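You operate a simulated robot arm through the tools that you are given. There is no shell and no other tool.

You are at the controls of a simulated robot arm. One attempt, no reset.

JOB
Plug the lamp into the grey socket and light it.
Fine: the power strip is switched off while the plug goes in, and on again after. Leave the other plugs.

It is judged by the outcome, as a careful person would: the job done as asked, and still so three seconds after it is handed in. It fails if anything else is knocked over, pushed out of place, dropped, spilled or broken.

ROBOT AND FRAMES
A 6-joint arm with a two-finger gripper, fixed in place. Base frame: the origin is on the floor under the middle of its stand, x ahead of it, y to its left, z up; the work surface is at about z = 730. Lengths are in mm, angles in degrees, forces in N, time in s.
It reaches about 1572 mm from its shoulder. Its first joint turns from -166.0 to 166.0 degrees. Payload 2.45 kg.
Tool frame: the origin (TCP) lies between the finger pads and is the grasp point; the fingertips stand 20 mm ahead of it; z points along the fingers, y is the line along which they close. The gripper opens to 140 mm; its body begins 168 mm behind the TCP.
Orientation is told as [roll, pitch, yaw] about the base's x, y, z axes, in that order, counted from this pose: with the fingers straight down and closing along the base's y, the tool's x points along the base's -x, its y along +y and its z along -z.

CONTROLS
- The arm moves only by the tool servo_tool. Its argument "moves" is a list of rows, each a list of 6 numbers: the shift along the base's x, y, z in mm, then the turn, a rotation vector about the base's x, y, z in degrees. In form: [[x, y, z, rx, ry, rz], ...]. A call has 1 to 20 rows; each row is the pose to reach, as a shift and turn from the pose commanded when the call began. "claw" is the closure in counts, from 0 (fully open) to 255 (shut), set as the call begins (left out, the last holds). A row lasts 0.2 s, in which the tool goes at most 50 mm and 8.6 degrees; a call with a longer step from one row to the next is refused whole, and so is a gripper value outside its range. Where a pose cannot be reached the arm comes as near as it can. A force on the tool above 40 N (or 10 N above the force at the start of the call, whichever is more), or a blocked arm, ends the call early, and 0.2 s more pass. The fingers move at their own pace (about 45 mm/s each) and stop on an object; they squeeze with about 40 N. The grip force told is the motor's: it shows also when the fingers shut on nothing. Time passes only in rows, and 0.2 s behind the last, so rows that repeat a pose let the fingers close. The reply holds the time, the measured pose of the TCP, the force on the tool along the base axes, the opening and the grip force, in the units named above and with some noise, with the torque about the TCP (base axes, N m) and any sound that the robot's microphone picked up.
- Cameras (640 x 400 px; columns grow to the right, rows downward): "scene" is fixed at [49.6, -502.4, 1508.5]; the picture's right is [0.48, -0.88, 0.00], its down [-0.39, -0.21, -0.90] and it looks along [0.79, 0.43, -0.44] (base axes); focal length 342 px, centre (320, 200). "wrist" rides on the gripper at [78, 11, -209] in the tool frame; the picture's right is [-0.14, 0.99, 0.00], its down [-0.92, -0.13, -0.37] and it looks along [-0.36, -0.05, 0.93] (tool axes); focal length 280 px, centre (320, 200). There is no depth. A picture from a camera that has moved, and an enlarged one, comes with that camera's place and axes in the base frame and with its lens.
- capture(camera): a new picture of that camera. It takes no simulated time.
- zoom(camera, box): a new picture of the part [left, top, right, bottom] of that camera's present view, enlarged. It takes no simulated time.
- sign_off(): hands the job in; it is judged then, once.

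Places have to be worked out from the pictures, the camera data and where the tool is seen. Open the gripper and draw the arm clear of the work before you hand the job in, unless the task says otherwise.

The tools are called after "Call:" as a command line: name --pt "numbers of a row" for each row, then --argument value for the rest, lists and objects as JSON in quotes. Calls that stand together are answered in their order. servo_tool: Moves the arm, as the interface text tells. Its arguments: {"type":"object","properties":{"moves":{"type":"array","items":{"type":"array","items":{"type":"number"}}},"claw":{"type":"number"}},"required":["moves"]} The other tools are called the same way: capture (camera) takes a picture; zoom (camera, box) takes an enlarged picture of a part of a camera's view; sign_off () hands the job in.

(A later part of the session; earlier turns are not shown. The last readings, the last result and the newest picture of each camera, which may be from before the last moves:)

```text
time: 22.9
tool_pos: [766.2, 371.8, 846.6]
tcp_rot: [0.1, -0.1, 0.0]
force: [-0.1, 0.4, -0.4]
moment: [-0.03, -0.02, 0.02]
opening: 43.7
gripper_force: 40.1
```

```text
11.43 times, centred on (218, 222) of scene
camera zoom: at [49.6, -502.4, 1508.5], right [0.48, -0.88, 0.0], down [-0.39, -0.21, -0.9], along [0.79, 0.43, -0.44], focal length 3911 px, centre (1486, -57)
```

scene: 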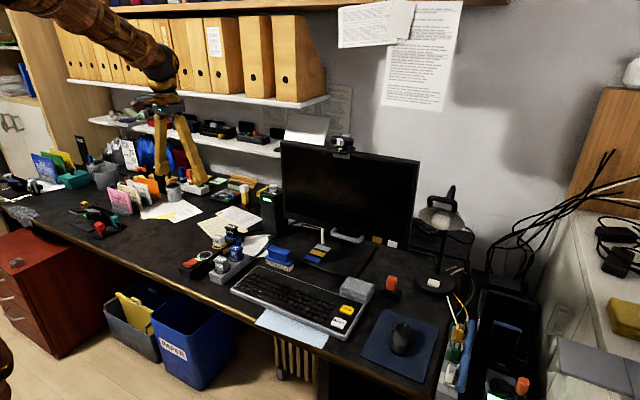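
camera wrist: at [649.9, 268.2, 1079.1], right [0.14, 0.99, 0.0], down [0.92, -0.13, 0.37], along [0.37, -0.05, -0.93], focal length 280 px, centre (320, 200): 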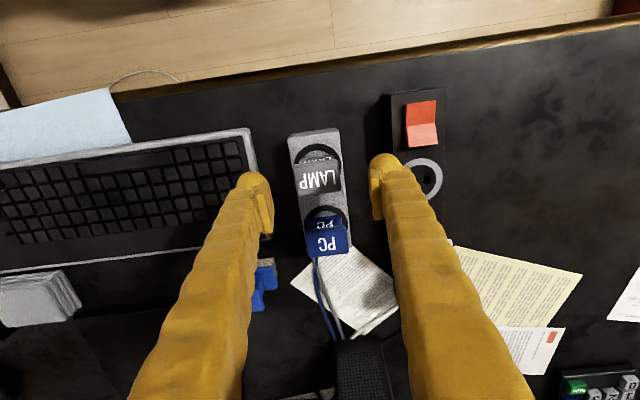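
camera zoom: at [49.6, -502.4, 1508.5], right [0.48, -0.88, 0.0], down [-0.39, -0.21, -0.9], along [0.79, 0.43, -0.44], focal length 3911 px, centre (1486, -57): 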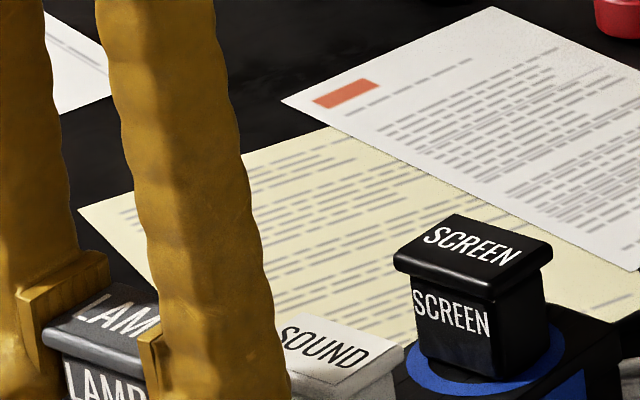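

Call:
zoom --camera "scene" --box '[198, 246, 246, 276]'

Call:
zoom --camera "scene" --box '[190, 225, 238, 255]'

```text
13.33 times, centred on (222, 261) of scene
camera zoom: at [49.6, -502.4, 1508.5], right [0.48, -0.88, 0.0], down [-0.39, -0.21, -0.9], along [0.79, 0.43, -0.44], focal length 4563 px, centre (1627, -613)
```

zoom: 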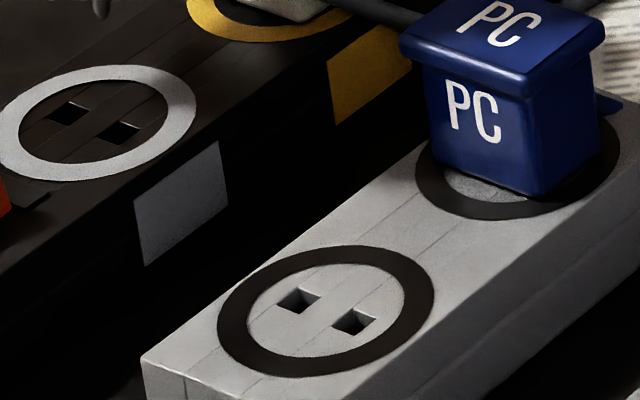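

```text
13.33 times, centred on (214, 240) of scene
camera zoom: at [49.6, -502.4, 1508.5], right [0.48, -0.88, 0.0], down [-0.39, -0.21, -0.9], along [0.79, 0.43, -0.44], focal length 4563 px, centre (1733, -333)
```

zoom: 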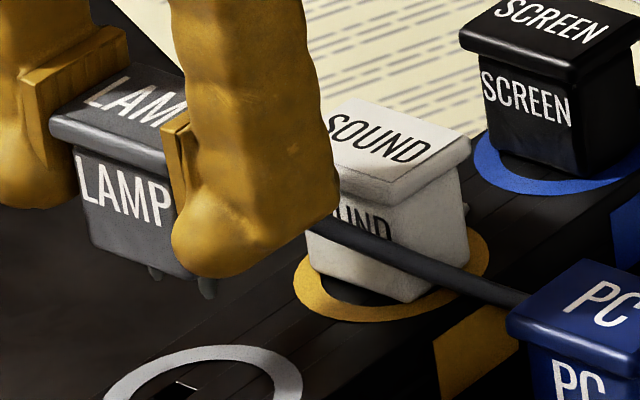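

Scene and wrist geometry agree: the strip socket sits (+31.7, +113.7) from the holder socket, so I need about (-2.6, -2.0) mm. I'll apply that and lower 28 mm so the pins are just above the slots, then check.

Call:
servo_tool --pt "-2.6 -2.0 0 0 0 0" --pt "-2.6 -2.0 -10 0 0 0" --pt "-2.6 -2.0 -20 0 0 0" --pt "-2.6 -2.0 -26 0 0 0" --pt "-2.6 -2.0 -28 0 0 0" --pt "-2.6 -2.0 -28 0 0 0"

Call:
zoom --camera "scene" --box '[190, 235, 238, 265]'

Call:
zoom --camera "wrist" --box '[240, 130, 400, 230]'

```text
time: 24.3
tool_pos: [762.8, 369.5, 818.5]
tcp_rot: [0.0, -0.2, 0.0]
force: [-0.9, -0.6, -1.1]
moment: [-0.01, -0.05, 0.01]
opening: 43.7
gripper_force: 39.9
```

```text
13.33 times, centred on (214, 250) of scene
camera zoom: at [49.6, -502.4, 1508.5], right [0.48, -0.88, 0.0], down [-0.39, -0.21, -0.9], along [0.79, 0.43, -0.44], focal length 4563 px, centre (1733, -467)
```

zoom: 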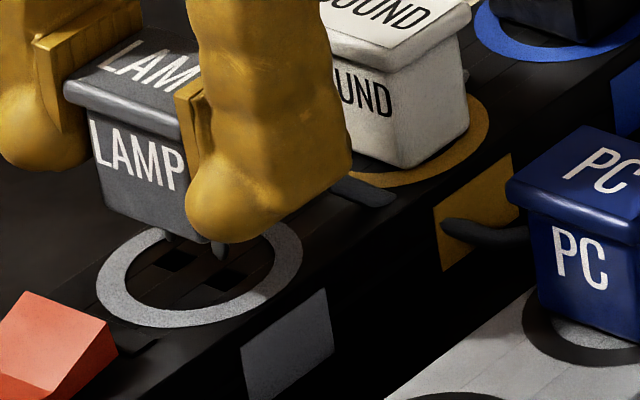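

```text
4.00 times, centred on (320, 180) of wrist
camera zoom: at [685.3, 379.0, 1027.5], right [0.14, 0.99, 0.0], down [0.92, -0.13, 0.37], along [0.37, -0.05, -0.93], focal length 1122 px, centre (320, 280)
```

zoom: 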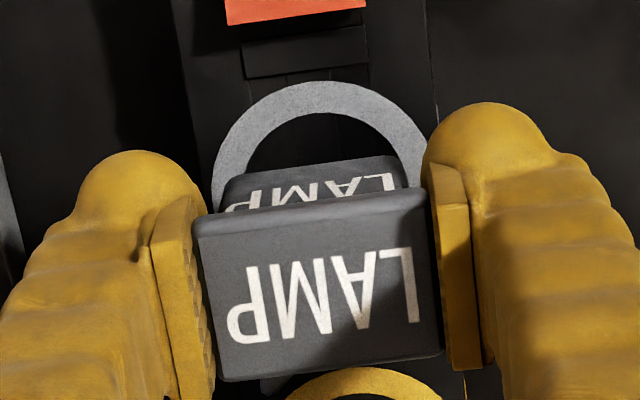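

Wrist view says we're nearly aligned (≈0.6 mm further -y), scene suggests a bit more -y. I'll zoom in maximally on the pins and slots to settle it.

Call:
zoom --camera "scene" --box '[186, 240, 226, 265]'

Call:
zoom --camera "wrist" --box '[290, 145, 354, 185]'

```text
16.00 times, centred on (206, 252) of scene
camera zoom: at [49.6, -502.4, 1508.5], right [0.48, -0.88, 0.0], down [-0.39, -0.21, -0.9], along [0.79, 0.43, -0.44], focal length 5476 px, centre (2144, -640)
```

zoom: 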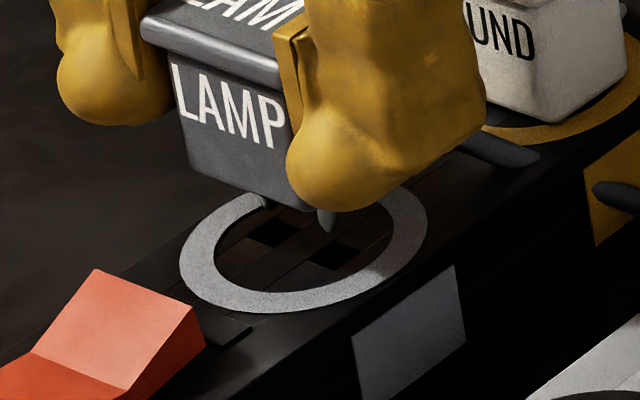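

```text
10.00 times, centred on (322, 165) of wrist
camera zoom: at [685.3, 379.0, 1027.5], right [0.14, 0.99, 0.0], down [0.92, -0.13, 0.37], along [0.37, -0.05, -0.93], focal length 2804 px, centre (300, 550)
```

zoom: 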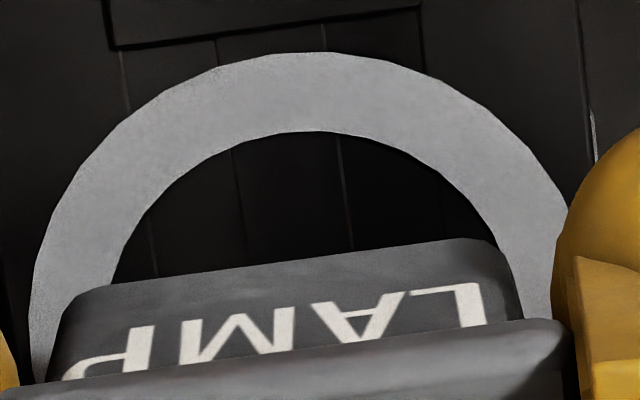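

Pins project onto the slot centres within ~1 mm. I'll descend slowly with a slight -y trim and watch the forces.

Call:
servo_tool --pt "0 -0.3 -2 0 0 0" --pt "0 -0.3 -4 0 0 0" --pt "0 -0.3 -6 0 0 0" --pt "0 -0.3 -8 0 0 0" --pt "0 -0.3 -10 0 0 0" --pt "0 -0.3 -11 0 0 0"

Call:
zoom --camera "scene" --box '[186, 240, 226, 265]'

```text
time: 25.7
tool_pos: [763.2, 367.7, 807.0]
tcp_rot: [0.0, -0.1, 0.0]
force: [0.4, 0.3, -0.9]
moment: [0.02, 0.03, -0.01]
opening: 43.7
gripper_force: 39.9
```

```text
16.00 times, centred on (206, 252) of scene
camera zoom: at [49.6, -502.4, 1508.5], right [0.48, -0.88, 0.0], down [-0.39, -0.21, -0.9], along [0.79, 0.43, -0.44], focal length 5476 px, centre (2144, -640)
```

zoom: 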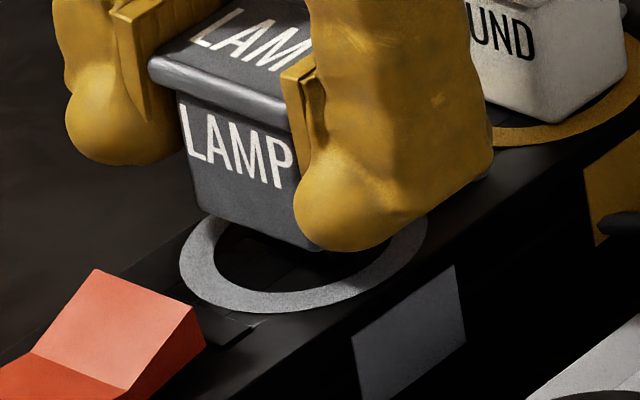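

No contact force, so the pins appear to be entering. Continue down in small steps.

Call:
servo_tool --pt "0 0 -1.5 0 0 0" --pt "0 0 -3 0 0 0" --pt "0 0 -4.5 0 0 0" --pt "0 0 -6 0 0 0" --pt "0 0 -7.5 0 0 0" --pt "0 0 -9 0 0 0"

Call:
zoom --camera "scene" --box '[186, 240, 226, 265]'

```text
time: 27.1
tool_pos: [763.8, 368.6, 797.3]
tcp_rot: [0.1, -0.3, 0.0]
force: [-0.1, -0.2, -0.6]
moment: [-0.04, 0.02, 0.02]
opening: 43.7
gripper_force: 40.3
```

```text
16.00 times, centred on (206, 252) of scene
camera zoom: at [49.6, -502.4, 1508.5], right [0.48, -0.88, 0.0], down [-0.39, -0.21, -0.9], along [0.79, 0.43, -0.44], focal length 5476 px, centre (2144, -640)
```

zoom: 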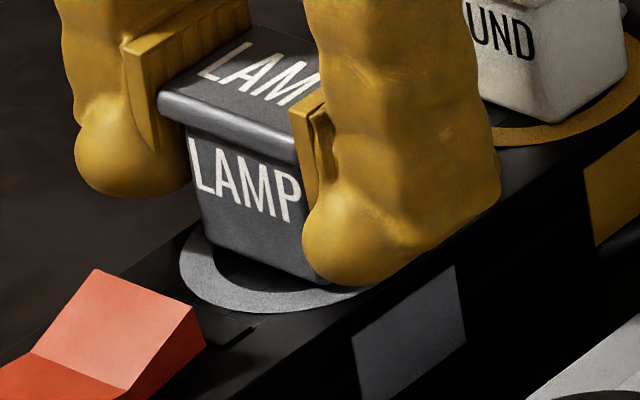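

Still free at z≈798; the plug base is close to the strip. Continue 1 mm at a time until it seats.

Call:
servo_tool --pt "0 0 -1 0 0 0" --pt "0 0 -2 0 0 0" --pt "0 0 -3 0 0 0" --pt "0 0 -4 0 0 0"

Call:
zoom --camera "scene" --box '[186, 240, 226, 265]'

```text
time: 28.2
tool_pos: [765.2, 369.4, 796.1]
tcp_rot: [0.2, -0.4, 0.1]
force: [-0.2, -0.4, 2.4]
moment: [0.04, -0.1, 0.01]
opening: 44.1
gripper_force: 40.4
stopped in row 4: the force on the tool passed its limit at 40 N (the readings are from after the stop); the commanded pose is now the measured one
```

```text
16.00 times, centred on (206, 252) of scene
camera zoom: at [49.6, -502.4, 1508.5], right [0.48, -0.88, 0.0], down [-0.39, -0.21, -0.9], along [0.79, 0.43, -0.44], focal length 5476 px, centre (2144, -640)
```

zoom: 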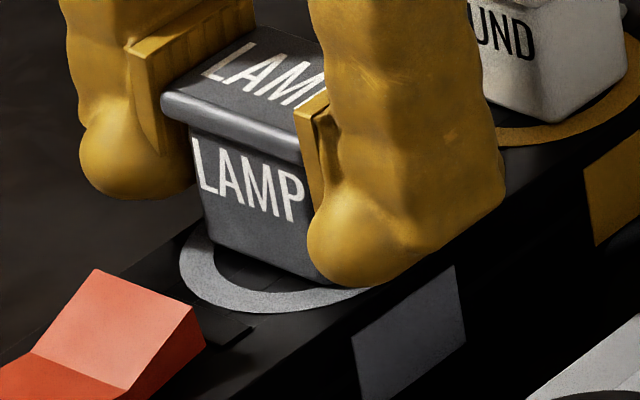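

The push reached 40 N at the same height as when it sat in the holder (≈796), so it's seated. I'll release, lift clear and inspect.

Call:
servo_tool --claw 109 --pt "0 0 0 0 0 0" --pt "0 0 0 0 0 0" --pt "0 0 0 0 0 0" --pt "0 0 0 0 0 0" --pt "0 0 15 0 0 0" --pt "0 0 40 0 0 0" --pt "0 0 80 0 0 0" --pt "0 0 120 0 0 0" --pt "0 0 120 0 0 0"

Call:
zoom --camera "scene" --box '[180, 230, 260, 280]'

Call:
zoom --camera "wrist" --box '[240, 100, 400, 200]'

```text
time: 30.2
tool_pos: [766.2, 370.6, 918.1]
tcp_rot: [0.2, -0.4, -0.1]
force: [-1.0, -0.5, 0.7]
moment: [-0.02, -0.02, 0.02]
opening: 80.1
gripper_force: 0.2
```

```text
8.00 times, centred on (220, 255) of scene
camera zoom: at [49.6, -502.4, 1508.5], right [0.48, -0.88, 0.0], down [-0.39, -0.21, -0.9], along [0.79, 0.43, -0.44], focal length 2738 px, centre (1120, -240)
```

zoom: 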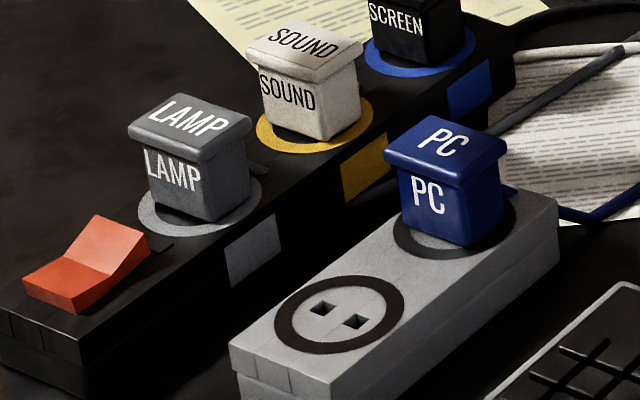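

```text
4.00 times, centred on (320, 150) of wrist
camera zoom: at [688.4, 379.3, 1126.7], right [0.14, 0.99, 0.0], down [0.92, -0.13, 0.37], along [0.37, -0.05, -0.93], focal length 1122 px, centre (320, 400)
```

zoom: 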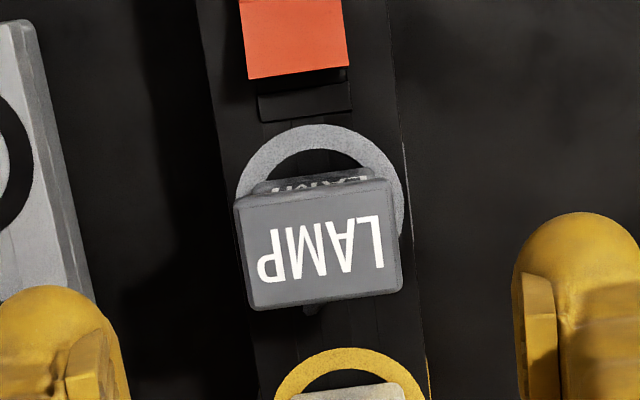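

It looks seated like its neighbours. I'll zoom in closely to verify it's fully home compared with the SOUND plug.

Call:
zoom --camera "scene" --box '[186, 236, 226, 261]'

Call:
zoom --camera "scene" --box '[200, 228, 240, 253]'

```text
16.00 times, centred on (206, 248) of scene
camera zoom: at [49.6, -502.4, 1508.5], right [0.48, -0.88, 0.0], down [-0.39, -0.21, -0.9], along [0.79, 0.43, -0.44], focal length 5476 px, centre (2144, -576)
```

zoom: 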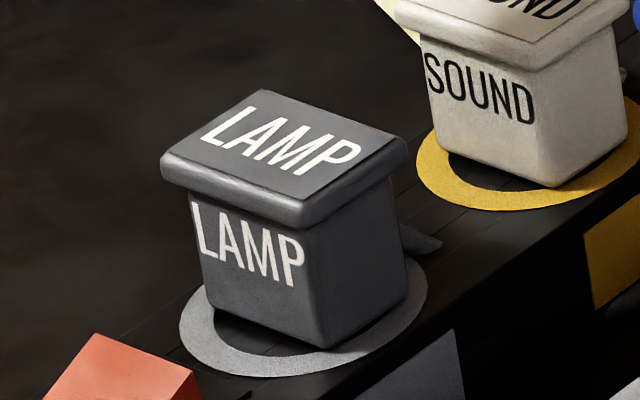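

```text
16.00 times, centred on (220, 240) of scene
camera zoom: at [49.6, -502.4, 1508.5], right [0.48, -0.88, 0.0], down [-0.39, -0.21, -0.9], along [0.79, 0.43, -0.44], focal length 5476 px, centre (1920, -448)
```

zoom: 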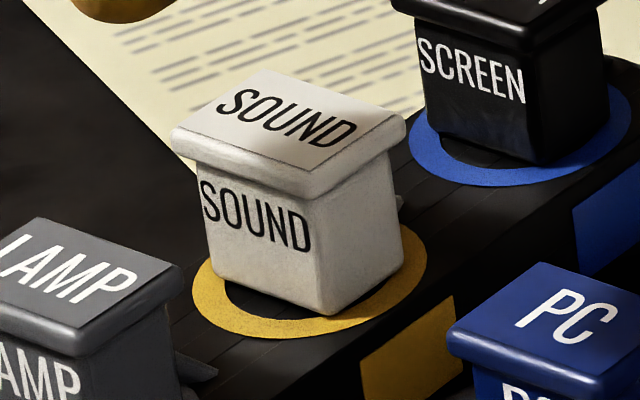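

The LAMP plug is flush like SOUND. Now I'll close the fingers, tilt 25° away from the plug, and line one ball up over the rocker's raised LED-side end to switch the strip back on.

Call:
servo_tool --claw 255 --pt "-10 5 10 0 -5 0" --pt "-20 10 10 0 -10 0" --pt "-30 13.3 5 0 -15 0" --pt "-43.5 13.3 0 0 -20 0" --pt "-43.5 13.3 -20 0 -25 0" --pt "-43.5 13.3 -45 0 -25 0" --pt "-43.5 13.3 -70 0 -25 0" --pt "-43.5 13.3 -80 0 -25 0" --pt "-43.5 13.3 -80 0 -25 0"

Call:
zoom --camera "scene" --box '[170, 210, 260, 280]'

Call:
zoom --camera "wrist" --box '[240, 110, 400, 210]'

```text
time: 32.2
tool_pos: [721.3, 381.8, 834.6]
tcp_rot: [0.1, -25.3, 0.1]
force: [0.6, -0.1, 0.3]
moment: [0.03, -0.02, 0.0]
opening: 0.0
gripper_force: 29.7
```

```text
5.71 times, centred on (215, 245) of scene
camera zoom: at [49.6, -502.4, 1508.5], right [0.48, -0.88, 0.0], down [-0.39, -0.21, -0.9], along [0.79, 0.43, -0.44], focal length 1956 px, centre (920, -57)
```

zoom: 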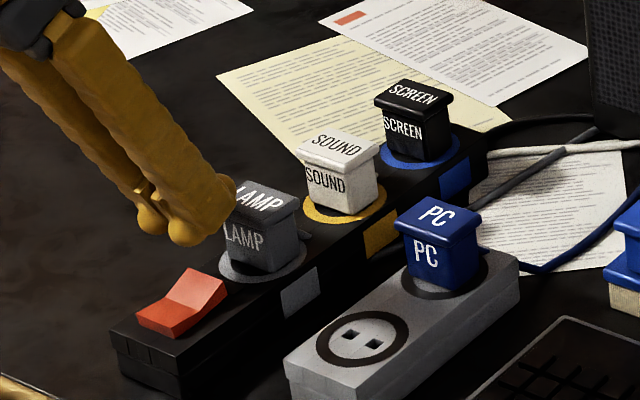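

```text
4.00 times, centred on (320, 160) of wrist
camera zoom: at [563.1, 391.1, 991.4], right [0.12, 0.99, 0.06], down [0.68, -0.13, 0.73], along [0.73, -0.05, -0.68], focal length 1122 px, centre (320, 360)
```

zoom: 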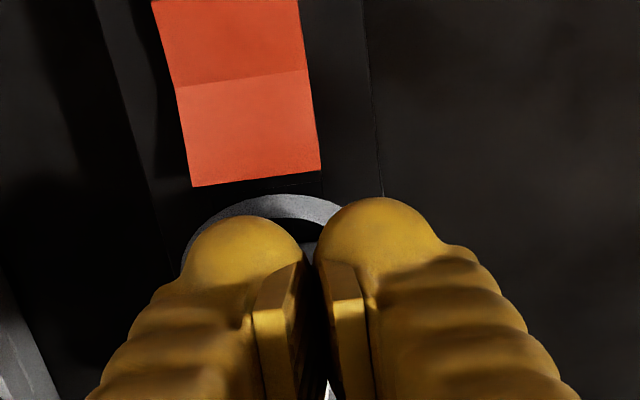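

The ball is over the rocker at ≈(714, 367), but the finger's back corner would come close to the LAMP cap when lowered. I'll tilt further to 40° and shift ~5 mm to -x for clearance.

Call:
servo_tool --pt "-2 0.7 4 0 -5 0" --pt "-4 1.5 4 0 -10 0" --pt "-5.5 1.5 4 0 -15 0" --pt "-5.5 1.5 0 0 -15 0" --pt "-5.5 1.5 -8 0 -15 0" --pt "-5.5 1.5 -8 0 -15 0"

Call:
zoom --camera "scene" --box '[170, 210, 260, 280]'

Call:
zoom --camera "wrist" --box '[240, 110, 400, 210]'

```text
time: 33.6
tool_pos: [717.1, 385.1, 827.8]
tcp_rot: [0.2, -40.3, 0.2]
force: [0.5, 0.5, 0.4]
moment: [0.05, -0.03, 0.01]
opening: 0.1
gripper_force: 29.1
```

```text
5.71 times, centred on (215, 245) of scene
camera zoom: at [49.6, -502.4, 1508.5], right [0.48, -0.88, 0.0], down [-0.39, -0.21, -0.9], along [0.79, 0.43, -0.44], focal length 1956 px, centre (920, -57)
```

zoom: 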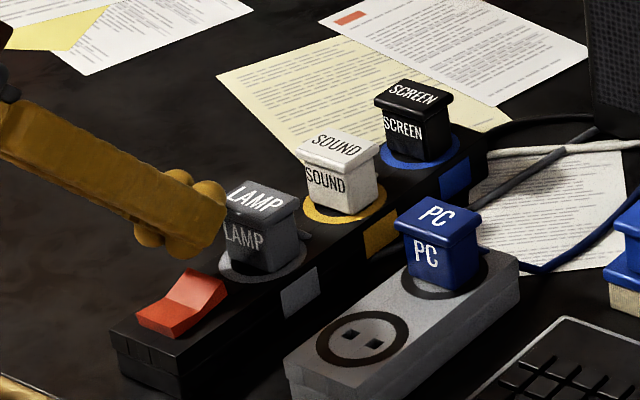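

```text
4.00 times, centred on (320, 160) of wrist
camera zoom: at [523.1, 394.8, 937.1], right [0.1, 0.99, 0.09], down [0.46, -0.13, 0.88], along [0.88, -0.05, -0.47], focal length 1122 px, centre (320, 360)
```

zoom: 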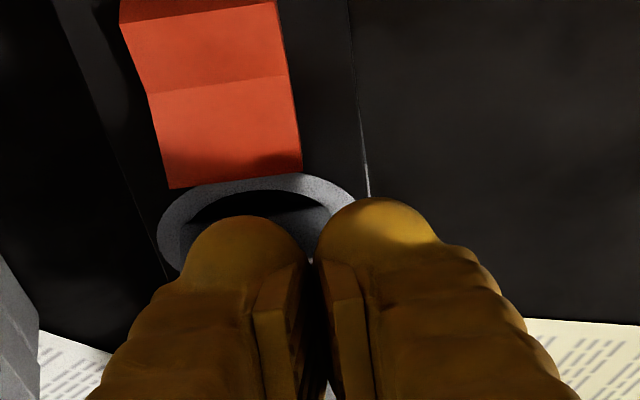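

Call:
zoom --camera "scene" --box '[182, 232, 222, 257]'

```text
16.00 times, centred on (202, 244) of scene
camera zoom: at [49.6, -502.4, 1508.5], right [0.48, -0.88, 0.0], down [-0.39, -0.21, -0.9], along [0.79, 0.43, -0.44], focal length 5476 px, centre (2208, -512)
```

zoom: 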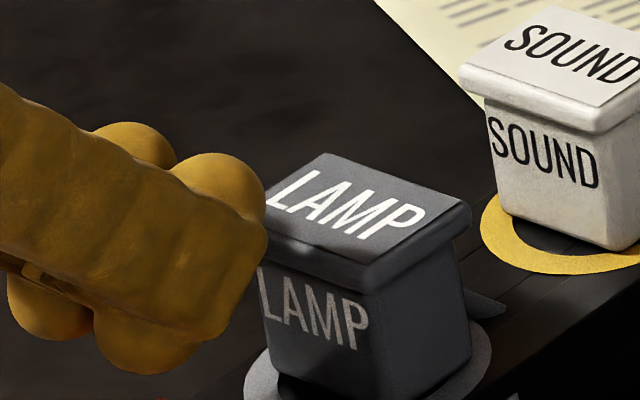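

The fingertips have balls on both sides, so even tilted the rear ball would pass within ~2 mm of the LAMP cap. Safer: lift away, untilt, then yaw 90° so one finger alone can press the rocker with the other hanging off toward the desk edge.

Call:
servo_tool --pt "-10 0 15 0 0 0" --pt "-20 0 40 0 8 0" --pt "-30 0 75 0 16 0" --pt "-40 0 105 0 24 0" --pt "-45 -5 120 0 32 0" --pt "-48 -15 130 0 40 0" --pt "-48 -15 130 0 40.2 0"

Call:
capture --camera "scene"

```text
time: 35.2
tool_pos: [666.6, 368.5, 958.9]
tcp_rot: [0.2, 0.0, 0.2]
force: [-0.2, -0.6, 0.1]
moment: [0.04, 0.01, 0.0]
opening: 0.0
gripper_force: 29.2
```

```text
taken
```

scene: 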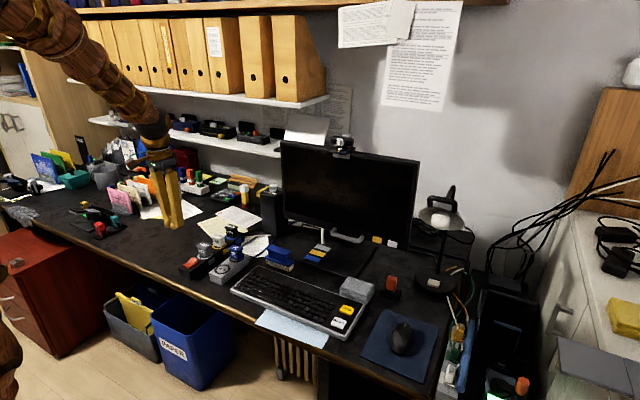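

Now yaw by 90° at height while opening to ~80 mm.

Call:
servo_tool --claw 109 --pt "0 0 0 0 0 8.2" --pt "0 0 0 0 0 16.4" --pt "0 0 0 0 0 24.6" --pt "0 0 0 0 0 32.8" --pt "0 0 0 0 0 41" --pt "0 0 0 0 0 49.2" --pt "0 0 0 0 0 57.4" --pt "0 0 0 0 0 65.6" --pt "0 0 0 0 0 73.8" --pt "0 0 0 0 0 82" --pt "0 0 0 0 0 90" --pt "0 0 0 0 0 90"

Call:
capture --camera "wrist"

Call:
zoom --camera "scene" --box '[100, 130, 292, 250]'

```text
time: 37.8
tool_pos: [668.3, 369.9, 957.3]
tcp_rot: [0.2, -0.2, 90.1]
force: [0.0, -0.2, 0.2]
moment: [0.03, 0.0, 0.0]
opening: 79.9
gripper_force: 0.0
```

```text
taken
camera wrist: at [659.7, 290.6, 1166.9], right [-0.99, 0.14, 0.0], down [0.13, 0.92, 0.37], along [0.05, 0.37, -0.93], focal length 280 px, centre (320, 200)
```

wrist: 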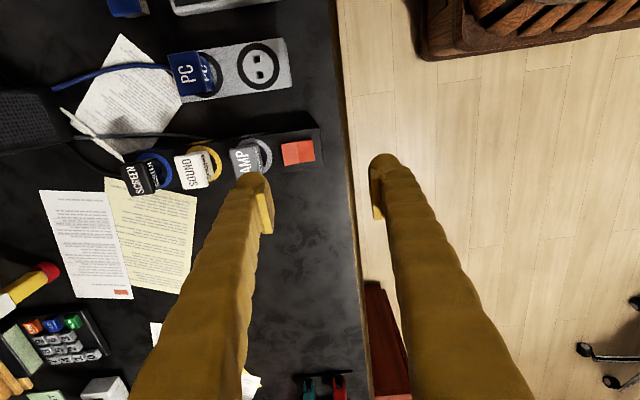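

```text
3.33 times, centred on (196, 190) of scene
camera zoom: at [49.6, -502.4, 1508.5], right [0.48, -0.88, 0.0], down [-0.39, -0.21, -0.9], along [0.79, 0.43, -0.44], focal length 1141 px, centre (733, 233)
```

zoom: 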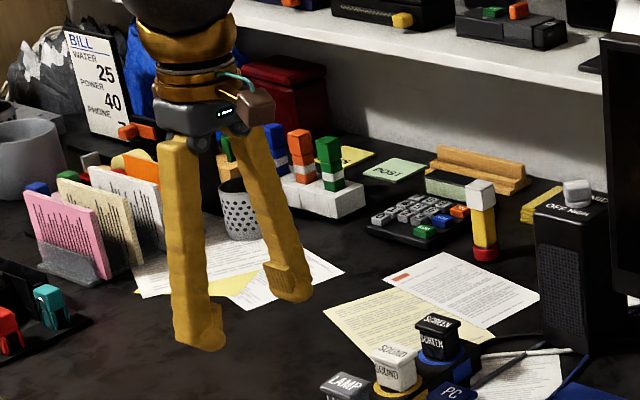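

Call:
zoom --camera "wrist" --box '[200, 120, 360, 220]'

```text
4.00 times, centred on (280, 170) of wrist
camera zoom: at [659.7, 290.6, 1166.9], right [-0.99, 0.14, 0.0], down [0.13, 0.92, 0.37], along [0.05, 0.37, -0.93], focal length 1122 px, centre (480, 320)
```

zoom: 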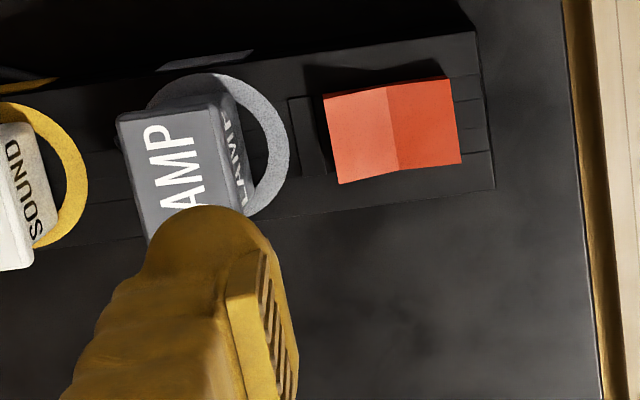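

The +x finger's near ball is at TCP+(56.7, -15). I'll position it over the raised half at (713, 368.5), i.e. TCP ≈ (657, 383), and descend to ball bottom ≈ 795 for a check.

Call:
servo_tool --pt "-4 5 0 0 0 0" --pt "-11 13.8 0 0 0 0" --pt "-11 13.8 -40 0 0 0" --pt "-11 13.8 -80 0 0 0" --pt "-11 13.8 -115 0 0 0" --pt "-11 13.8 -135 0 0 0" --pt "-11 13.8 -143 0 0 0" --pt "-11 13.8 -143 0 0 0"

Call:
zoom --camera "scene" --box '[170, 210, 260, 280]'

Call:
zoom --camera "wrist" --box '[200, 120, 360, 220]'

```text
time: 39.6
tool_pos: [656.0, 385.8, 813.2]
tcp_rot: [0.3, -0.2, 90.0]
force: [-0.4, -0.7, 0.3]
moment: [0.0, -0.06, 0.02]
opening: 80.3
gripper_force: 0.1
```

```text
5.71 times, centred on (215, 245) of scene
camera zoom: at [49.6, -502.4, 1508.5], right [0.48, -0.88, 0.0], down [-0.39, -0.21, -0.9], along [0.79, 0.43, -0.44], focal length 1956 px, centre (920, -57)
```

zoom: 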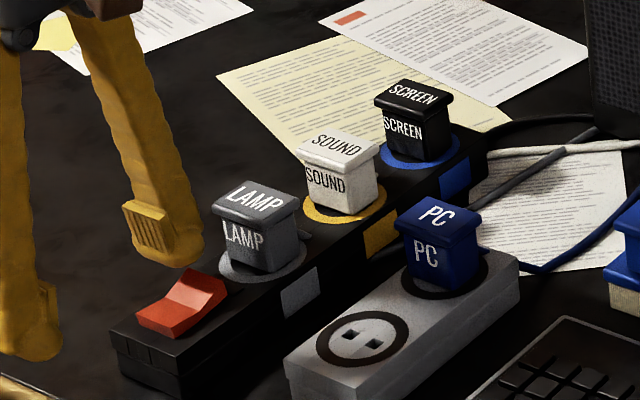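

```text
4.00 times, centred on (280, 170) of wrist
camera zoom: at [648.2, 307.0, 1023.3], right [-0.99, 0.14, 0.0], down [0.13, 0.92, 0.37], along [0.05, 0.37, -0.93], focal length 1122 px, centre (480, 320)
```

zoom: 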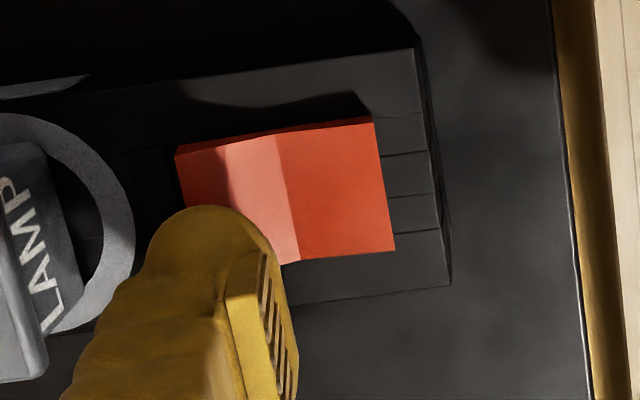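

Ball is above the raised half, well clear of the LAMP plug. Pressing down in small steps.

Call:
servo_tool --pt "0 0 -6 0 0 0" --pt "0 0 -10 0 0 0" --pt "0 0 -12 0 0 0" --pt "0 0 -14 0 0 0" --pt "0 0 -16 0 0 0" --pt "0 0 -18 0 0 0"

Call:
zoom --camera "scene" --box '[170, 210, 260, 280]'

Call:
zoom --camera "scene" --box '[380, 170, 500, 300]'

```text
time: 41.0
tool_pos: [657.8, 383.3, 797.0]
tcp_rot: [0.2, -0.1, 90.0]
force: [-0.1, 1.0, 0.3]
moment: [0.02, -0.01, 0.03]
opening: 80.5
gripper_force: 0.1
```

```text
5.71 times, centred on (215, 245) of scene
camera zoom: at [49.6, -502.4, 1508.5], right [0.48, -0.88, 0.0], down [-0.39, -0.21, -0.9], along [0.79, 0.43, -0.44], focal length 1956 px, centre (920, -57)
```

zoom: 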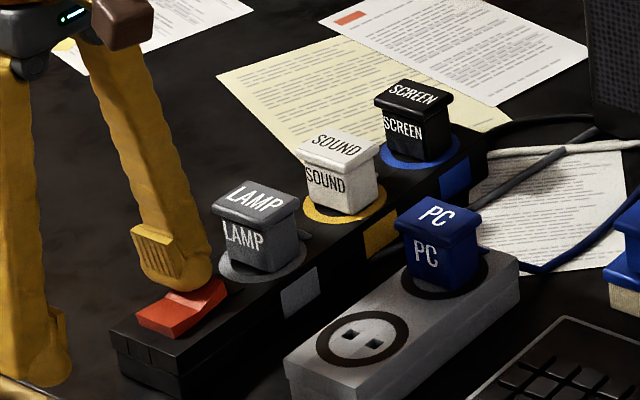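

```text
3.08 times, centred on (440, 235) of scene
camera zoom: at [49.6, -502.4, 1508.5], right [0.48, -0.88, 0.0], down [-0.39, -0.21, -0.9], along [0.79, 0.43, -0.44], focal length 1053 px, centre (-49, 92)
```

zoom: 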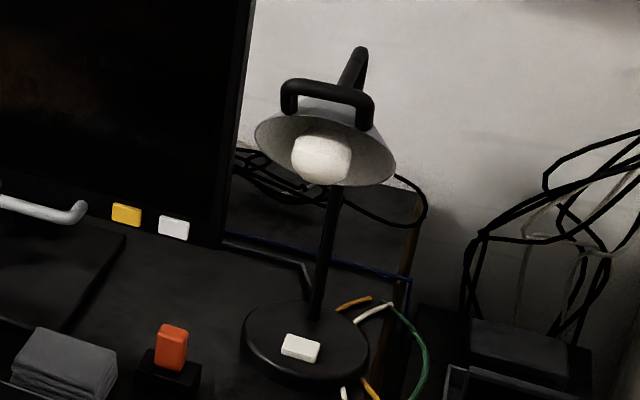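

No force yet and the rocker's still raised; continue down 2 mm per row.

Call:
servo_tool --pt "0 0 -2 0 0 0" --pt "0 0 -4 0 0 0" --pt "0 0 -5.5 0 0 0"

Call:
zoom --camera "scene" --box '[170, 210, 260, 280]'

```text
time: 41.8
tool_pos: [657.2, 383.5, 791.4]
tcp_rot: [0.1, -0.1, 90.0]
force: [-3.2, -4.8, 15.5]
moment: [-0.18, -0.71, -0.25]
opening: 79.2
gripper_force: 0.2
```

```text
5.71 times, centred on (215, 245) of scene
camera zoom: at [49.6, -502.4, 1508.5], right [0.48, -0.88, 0.0], down [-0.39, -0.21, -0.9], along [0.79, 0.43, -0.44], focal length 1956 px, centre (920, -57)
```

zoom: 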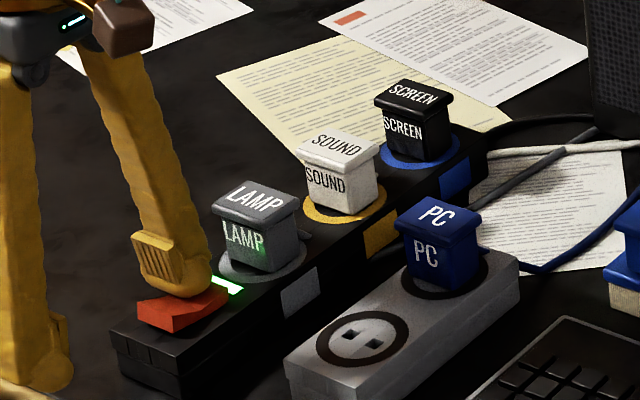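

The LED is green again and force is 15 N. Lift off and check the strip and lamp.

Call:
servo_tool --pt "0 0 10 0 0 0" --pt "0 0 35 0 0 0" --pt "0 0 75 0 0 0" --pt "0 0 120 0 0 0" --pt "0 0 160 0 0 0" --pt "0 0 160 0 0 0"

Call:
capture --camera "scene"

Call:
zoom --camera "scene" --box '[170, 210, 260, 280]'

Call:
zoom --camera "scene" --box '[380, 170, 500, 300]'

```text
time: 43.2
tool_pos: [657.1, 383.3, 953.4]
tcp_rot: [0.2, -0.1, 90.0]
force: [0.1, 0.8, 0.3]
moment: [0.04, 0.02, -0.02]
opening: 80.0
gripper_force: 0.1
```

```text
taken
```

scene: 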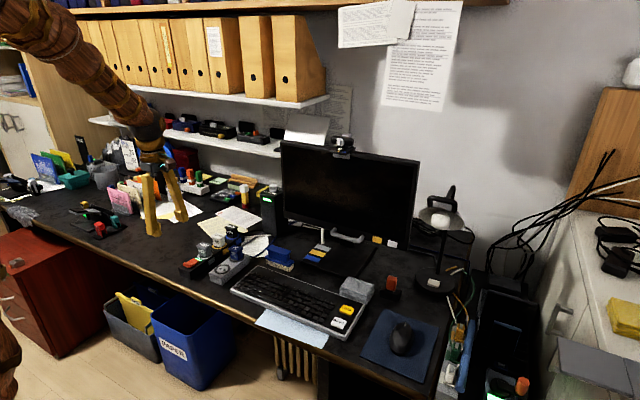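

```text
5.71 times, centred on (215, 245) of scene
camera zoom: at [49.6, -502.4, 1508.5], right [0.48, -0.88, 0.0], down [-0.39, -0.21, -0.9], along [0.79, 0.43, -0.44], focal length 1956 px, centre (920, -57)
```

zoom: 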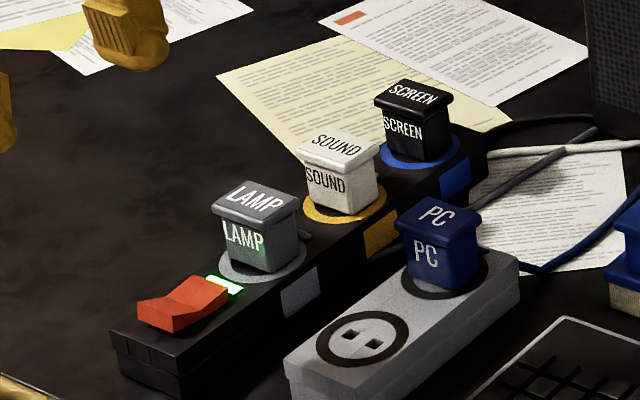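

```text
3.08 times, centred on (440, 235) of scene
camera zoom: at [49.6, -502.4, 1508.5], right [0.48, -0.88, 0.0], down [-0.39, -0.21, -0.9], along [0.79, 0.43, -0.44], focal length 1053 px, centre (-49, 92)
```

zoom: 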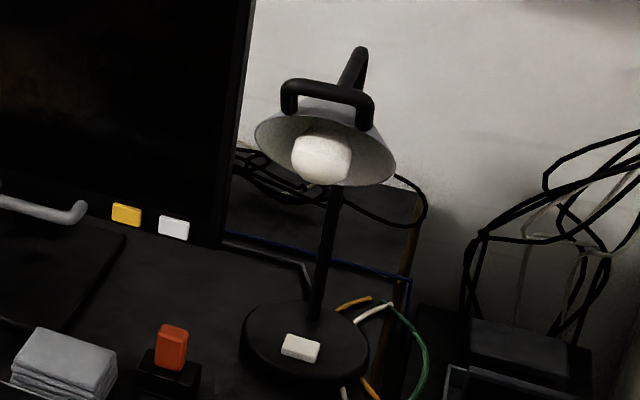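

Strip is on but the lamp remains dark, so its white base button probably must be pressed. I'll travel to the lamp side, unwinding the yaw, to view it closely.

Call:
servo_tool --claw 255 --pt "0 -48 5 0 0 -5.7" --pt "2 -96 10 0 0 -11.4" --pt "4 -144 15 0 0 -17.1" --pt "6 -192 20 0 0 -22.8" --pt "8 -240 25 0 0 -28.5" --pt "10 -288 30 0 0 -34.2" --pt "12 -336 35 0 0 -39.9" --pt "14 -384 40 0 0 -45.6" --pt "16 -432 45 0 0 -51.3" --pt "18 -480 50 0 0 -57" --pt "20 -528 55 0 0 -62.7" --pt "22 -576 60 0 0 -68.4" --pt "24 -624 65 0 0 -74.1" --pt "26 -672 70 0 0 -79.8" --pt "28 -720 75 0 0 -85.5" --pt "30 -766 80 0 0 -90" --pt "30 -766 80 0 0 -90"

Call:
capture --camera "wrist"

Call:
capture --camera "scene"

```text
time: 46.8
tool_pos: [684.8, -386.5, 1030.9]
tcp_rot: [0.2, -0.1, 0.0]
force: [-0.2, 0.5, 0.8]
moment: [0.0, 0.0, 0.05]
opening: 0.0
gripper_force: 29.5
```

```text
taken
camera wrist: at [607.5, -376.3, 1239.8], right [0.14, 0.99, 0.0], down [0.92, -0.13, 0.37], along [0.37, -0.05, -0.93], focal length 280 px, centre (320, 200)
```

wrist: 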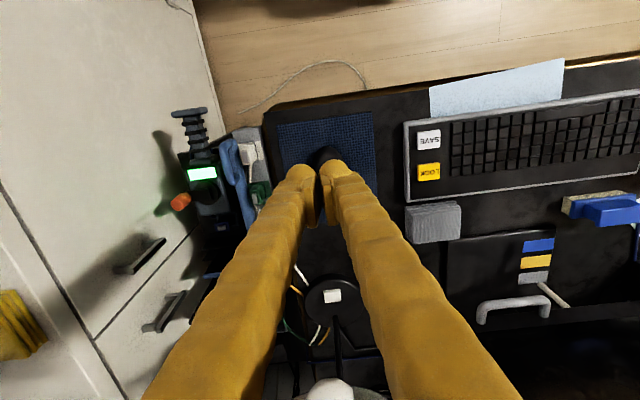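

```text
taken
```

scene: 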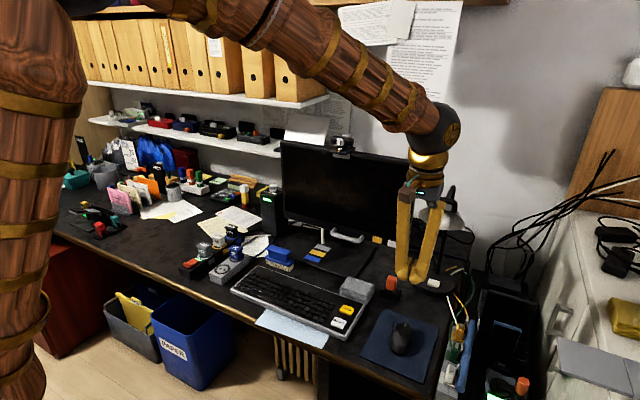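

The button is near (1020, -408, 760), with the lamp post and shade behind/above it. I'll open the fingers and tilt up to look at the lamp from the front.

Call:
servo_tool --claw 0 --pt "3 -4 -5 0 -7 0" --pt "6 -8 -10 0 -14 0" --pt "9 -12 -15 0 -21 0" --pt "12 -16 -20 0 -28 0" --pt "13 -17 -30 0 -35 0" --pt "13 -17 -30 0 -35 0" --pt "13 -17 -30 0 -35 0" --pt "13 -17 -30 0 -35 0"

Call:
capture --camera "wrist"

Call:
capture --camera "scene"

```text
time: 48.6
tool_pos: [697.6, -401.2, 1002.1]
tcp_rot: [0.1, -35.2, 0.1]
force: [0.3, -0.2, -0.1]
moment: [0.0, 0.02, 0.0]
opening: 140.1
gripper_force: 0.1
```

```text
taken
camera wrist: at [515.4, -390.4, 1128.5], right [0.11, 0.99, 0.08], down [0.54, -0.13, 0.83], along [0.83, -0.05, -0.55], focal length 280 px, centre (320, 200)
```

wrist: 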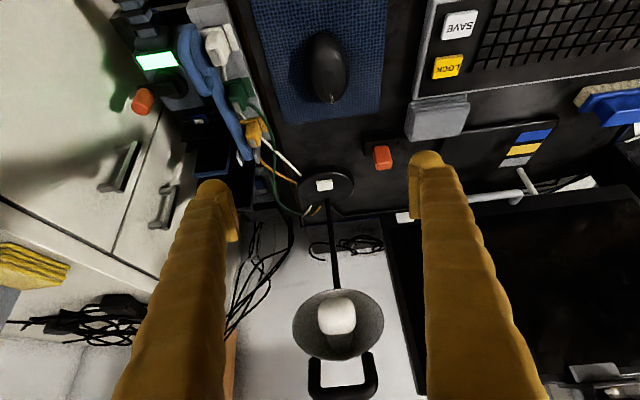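

```text
taken
```

scene: 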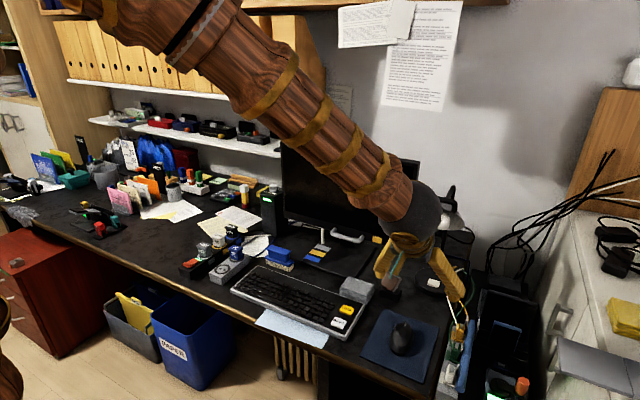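

The lamp shade seems to overhang forward. Let me zoom in on the base/button and the shade to understand clearances.

Call:
zoom --camera "wrist" --box '[250, 150, 410, 250]'

Call:
zoom --camera "wrist" --box '[240, 250, 432, 400]'

Call:
zoom --camera "scene" --box '[370, 170, 530, 310]'

```text
4.00 times, centred on (330, 200) of wrist
camera zoom: at [515.4, -390.4, 1128.5], right [0.11, 0.99, 0.08], down [0.54, -0.13, 0.83], along [0.83, -0.05, -0.55], focal length 1122 px, centre (280, 200)
```

zoom: 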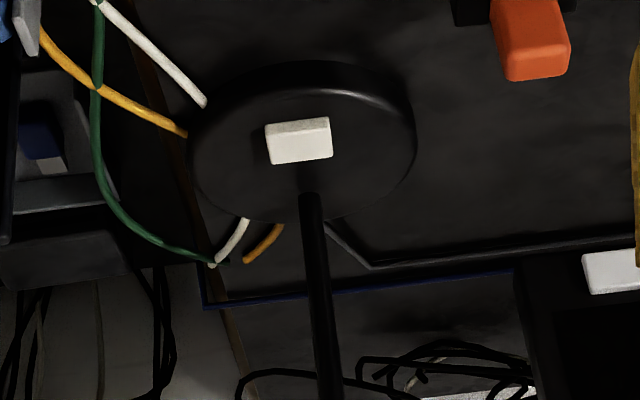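

```text
2.67 times, centred on (336, 325) of wrist
camera zoom: at [515.4, -390.4, 1128.5], right [0.11, 0.99, 0.08], down [0.54, -0.13, 0.83], along [0.83, -0.05, -0.55], focal length 748 px, centre (277, -133)
```

zoom: 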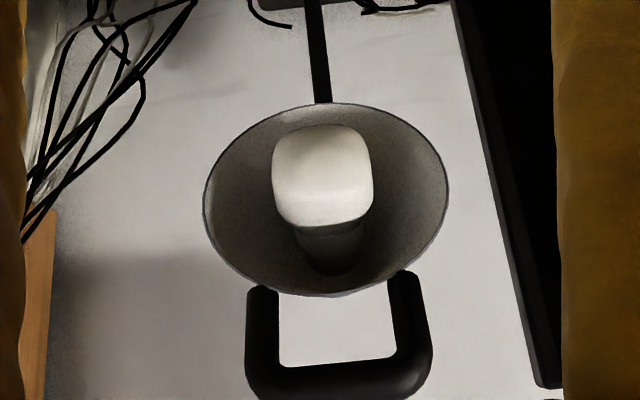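

```text
2.86 times, centred on (450, 240) of scene
camera zoom: at [49.6, -502.4, 1508.5], right [0.48, -0.88, 0.0], down [-0.39, -0.21, -0.9], along [0.79, 0.43, -0.44], focal length 978 px, centre (-51, 86)
```

zoom: 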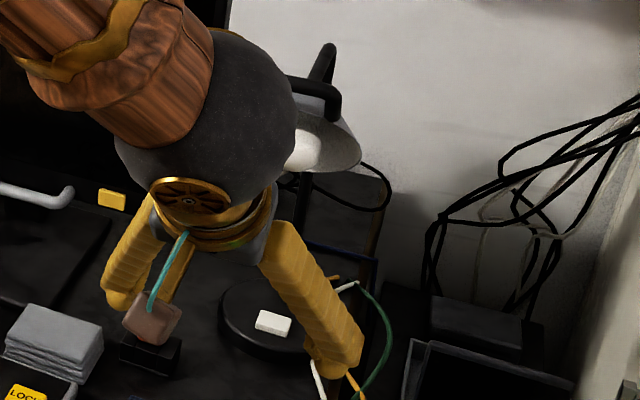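

Lamp geometry: post vertical near (1076, -407), shade overhangs at about (900, -406, 1066), button at about (1018, -407, 762). I'll close the fingers, tilt to 57°, and come in low from the front underneath the shade, stopping at x≈885 to check.

Call:
servo_tool --claw 255 --pt "10 -2 -30 0 -7 0" --pt "20 -4 -65 0 -14 0" --pt "40 -6 -105 0 -22 0" --pt "70 -6 -135 0 -22 0" --pt "110 -6 -150 0 -22 0" --pt "150 -6 -155 0 -22 0" --pt "185 -6 -158 0 -22 0" --pt "185 -6 -158 0 -22 0" --pt "185 -6 -158 0 -22 0"

Call:
capture --camera "wrist"

Call:
capture --camera "scene"

```text
time: 50.6
tool_pos: [885.3, -407.9, 841.7]
tcp_rot: [0.1, -57.1, 0.2]
force: [0.5, 0.2, -0.1]
moment: [0.02, -0.01, 0.0]
opening: 0.0
gripper_force: 29.3
```

```text
taken
camera wrist: at [669.1, -397.9, 890.9], right [0.07, 0.99, 0.12], down [0.19, -0.13, 0.97], along [0.98, -0.05, -0.2], focal length 280 px, centre (320, 200)
```

wrist: 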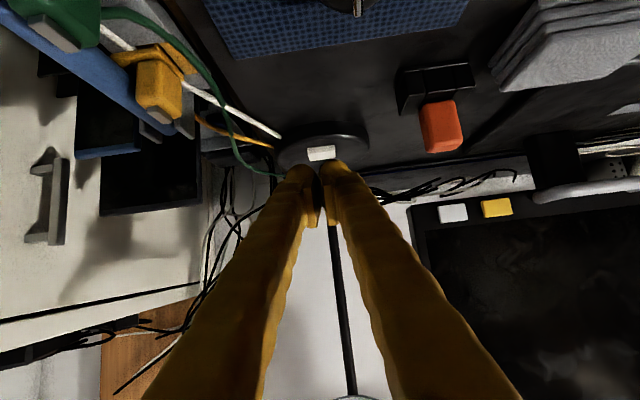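

```text
taken
```

scene: 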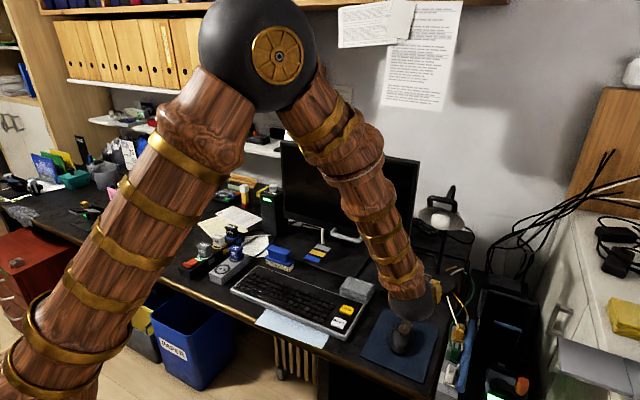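

Call:
zoom --camera "wrist" --box '[256, 110, 384, 190]'

Call:
zoom --camera "scene" --box '[380, 240, 508, 320]'

```text
5.00 times, centred on (320, 150) of wrist
camera zoom: at [669.1, -397.9, 890.9], right [0.07, 0.99, 0.12], down [0.19, -0.13, 0.97], along [0.98, -0.05, -0.2], focal length 1402 px, centre (320, 450)
```

zoom: 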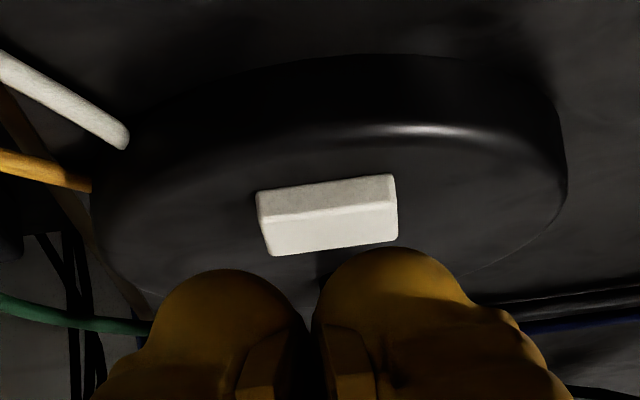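

```text
5.00 times, centred on (444, 280) of scene
camera zoom: at [49.6, -502.4, 1508.5], right [0.48, -0.88, 0.0], down [-0.39, -0.21, -0.9], along [0.79, 0.43, -0.44], focal length 1711 px, centre (-300, -200)
```

zoom: 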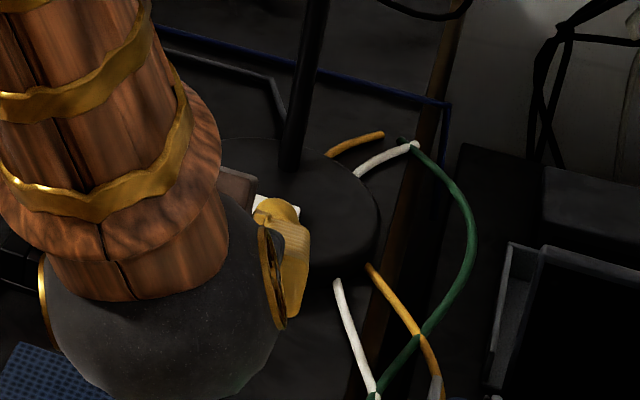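

Button top centre is at about (1019, -405.5, 761), ~7 mm proud of the base. I'll nudge +2.5 in y, drop to z≈815 and advance to x≈1000.

Call:
servo_tool --pt "15 2.5 -14 0 0 0" --pt "40 2.5 -26 0 0 0" --pt "70 2.5 -28 0 0 0" --pt "100 2.5 -28 0 0 0" --pt "118 2.5 -28 0 0 0" --pt "118 2.5 -28 0 0 0"

Call:
capture --camera "wrist"

Call:
zoom --camera "wrist" --box '[256, 110, 384, 190]'

Call:
zoom --camera "scene" --box '[380, 170, 508, 300]'

```text
time: 52.0
tool_pos: [1002.3, -404.5, 817.0]
tcp_rot: [0.0, -57.1, 0.0]
force: [-0.4, 0.6, 0.1]
moment: [0.01, 0.01, 0.03]
opening: 0.2
gripper_force: 29.2
```

```text
taken
camera wrist: at [784.6, -393.6, 865.3], right [0.07, 0.99, 0.12], down [0.19, -0.13, 0.97], along [0.98, -0.05, -0.2], focal length 280 px, centre (320, 200)
```

wrist: 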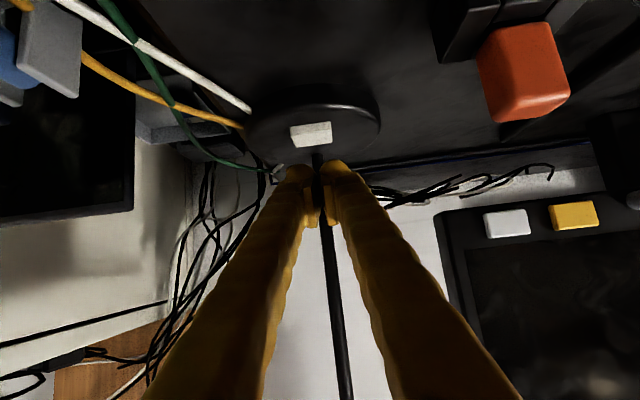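

```text
5.00 times, centred on (320, 150) of wrist
camera zoom: at [784.6, -393.6, 865.3], right [0.07, 0.99, 0.12], down [0.19, -0.13, 0.97], along [0.98, -0.05, -0.2], focal length 1402 px, centre (320, 450)
```

zoom: 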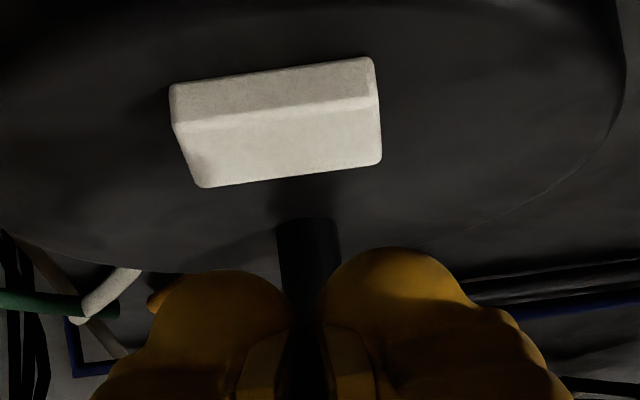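

```text
3.08 times, centred on (444, 235) of scene
camera zoom: at [49.6, -502.4, 1508.5], right [0.48, -0.88, 0.0], down [-0.39, -0.21, -0.9], along [0.79, 0.43, -0.44], focal length 1053 px, centre (-62, 92)
```

zoom: 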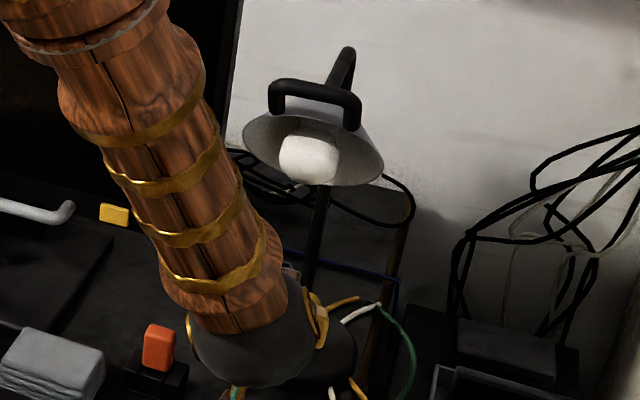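

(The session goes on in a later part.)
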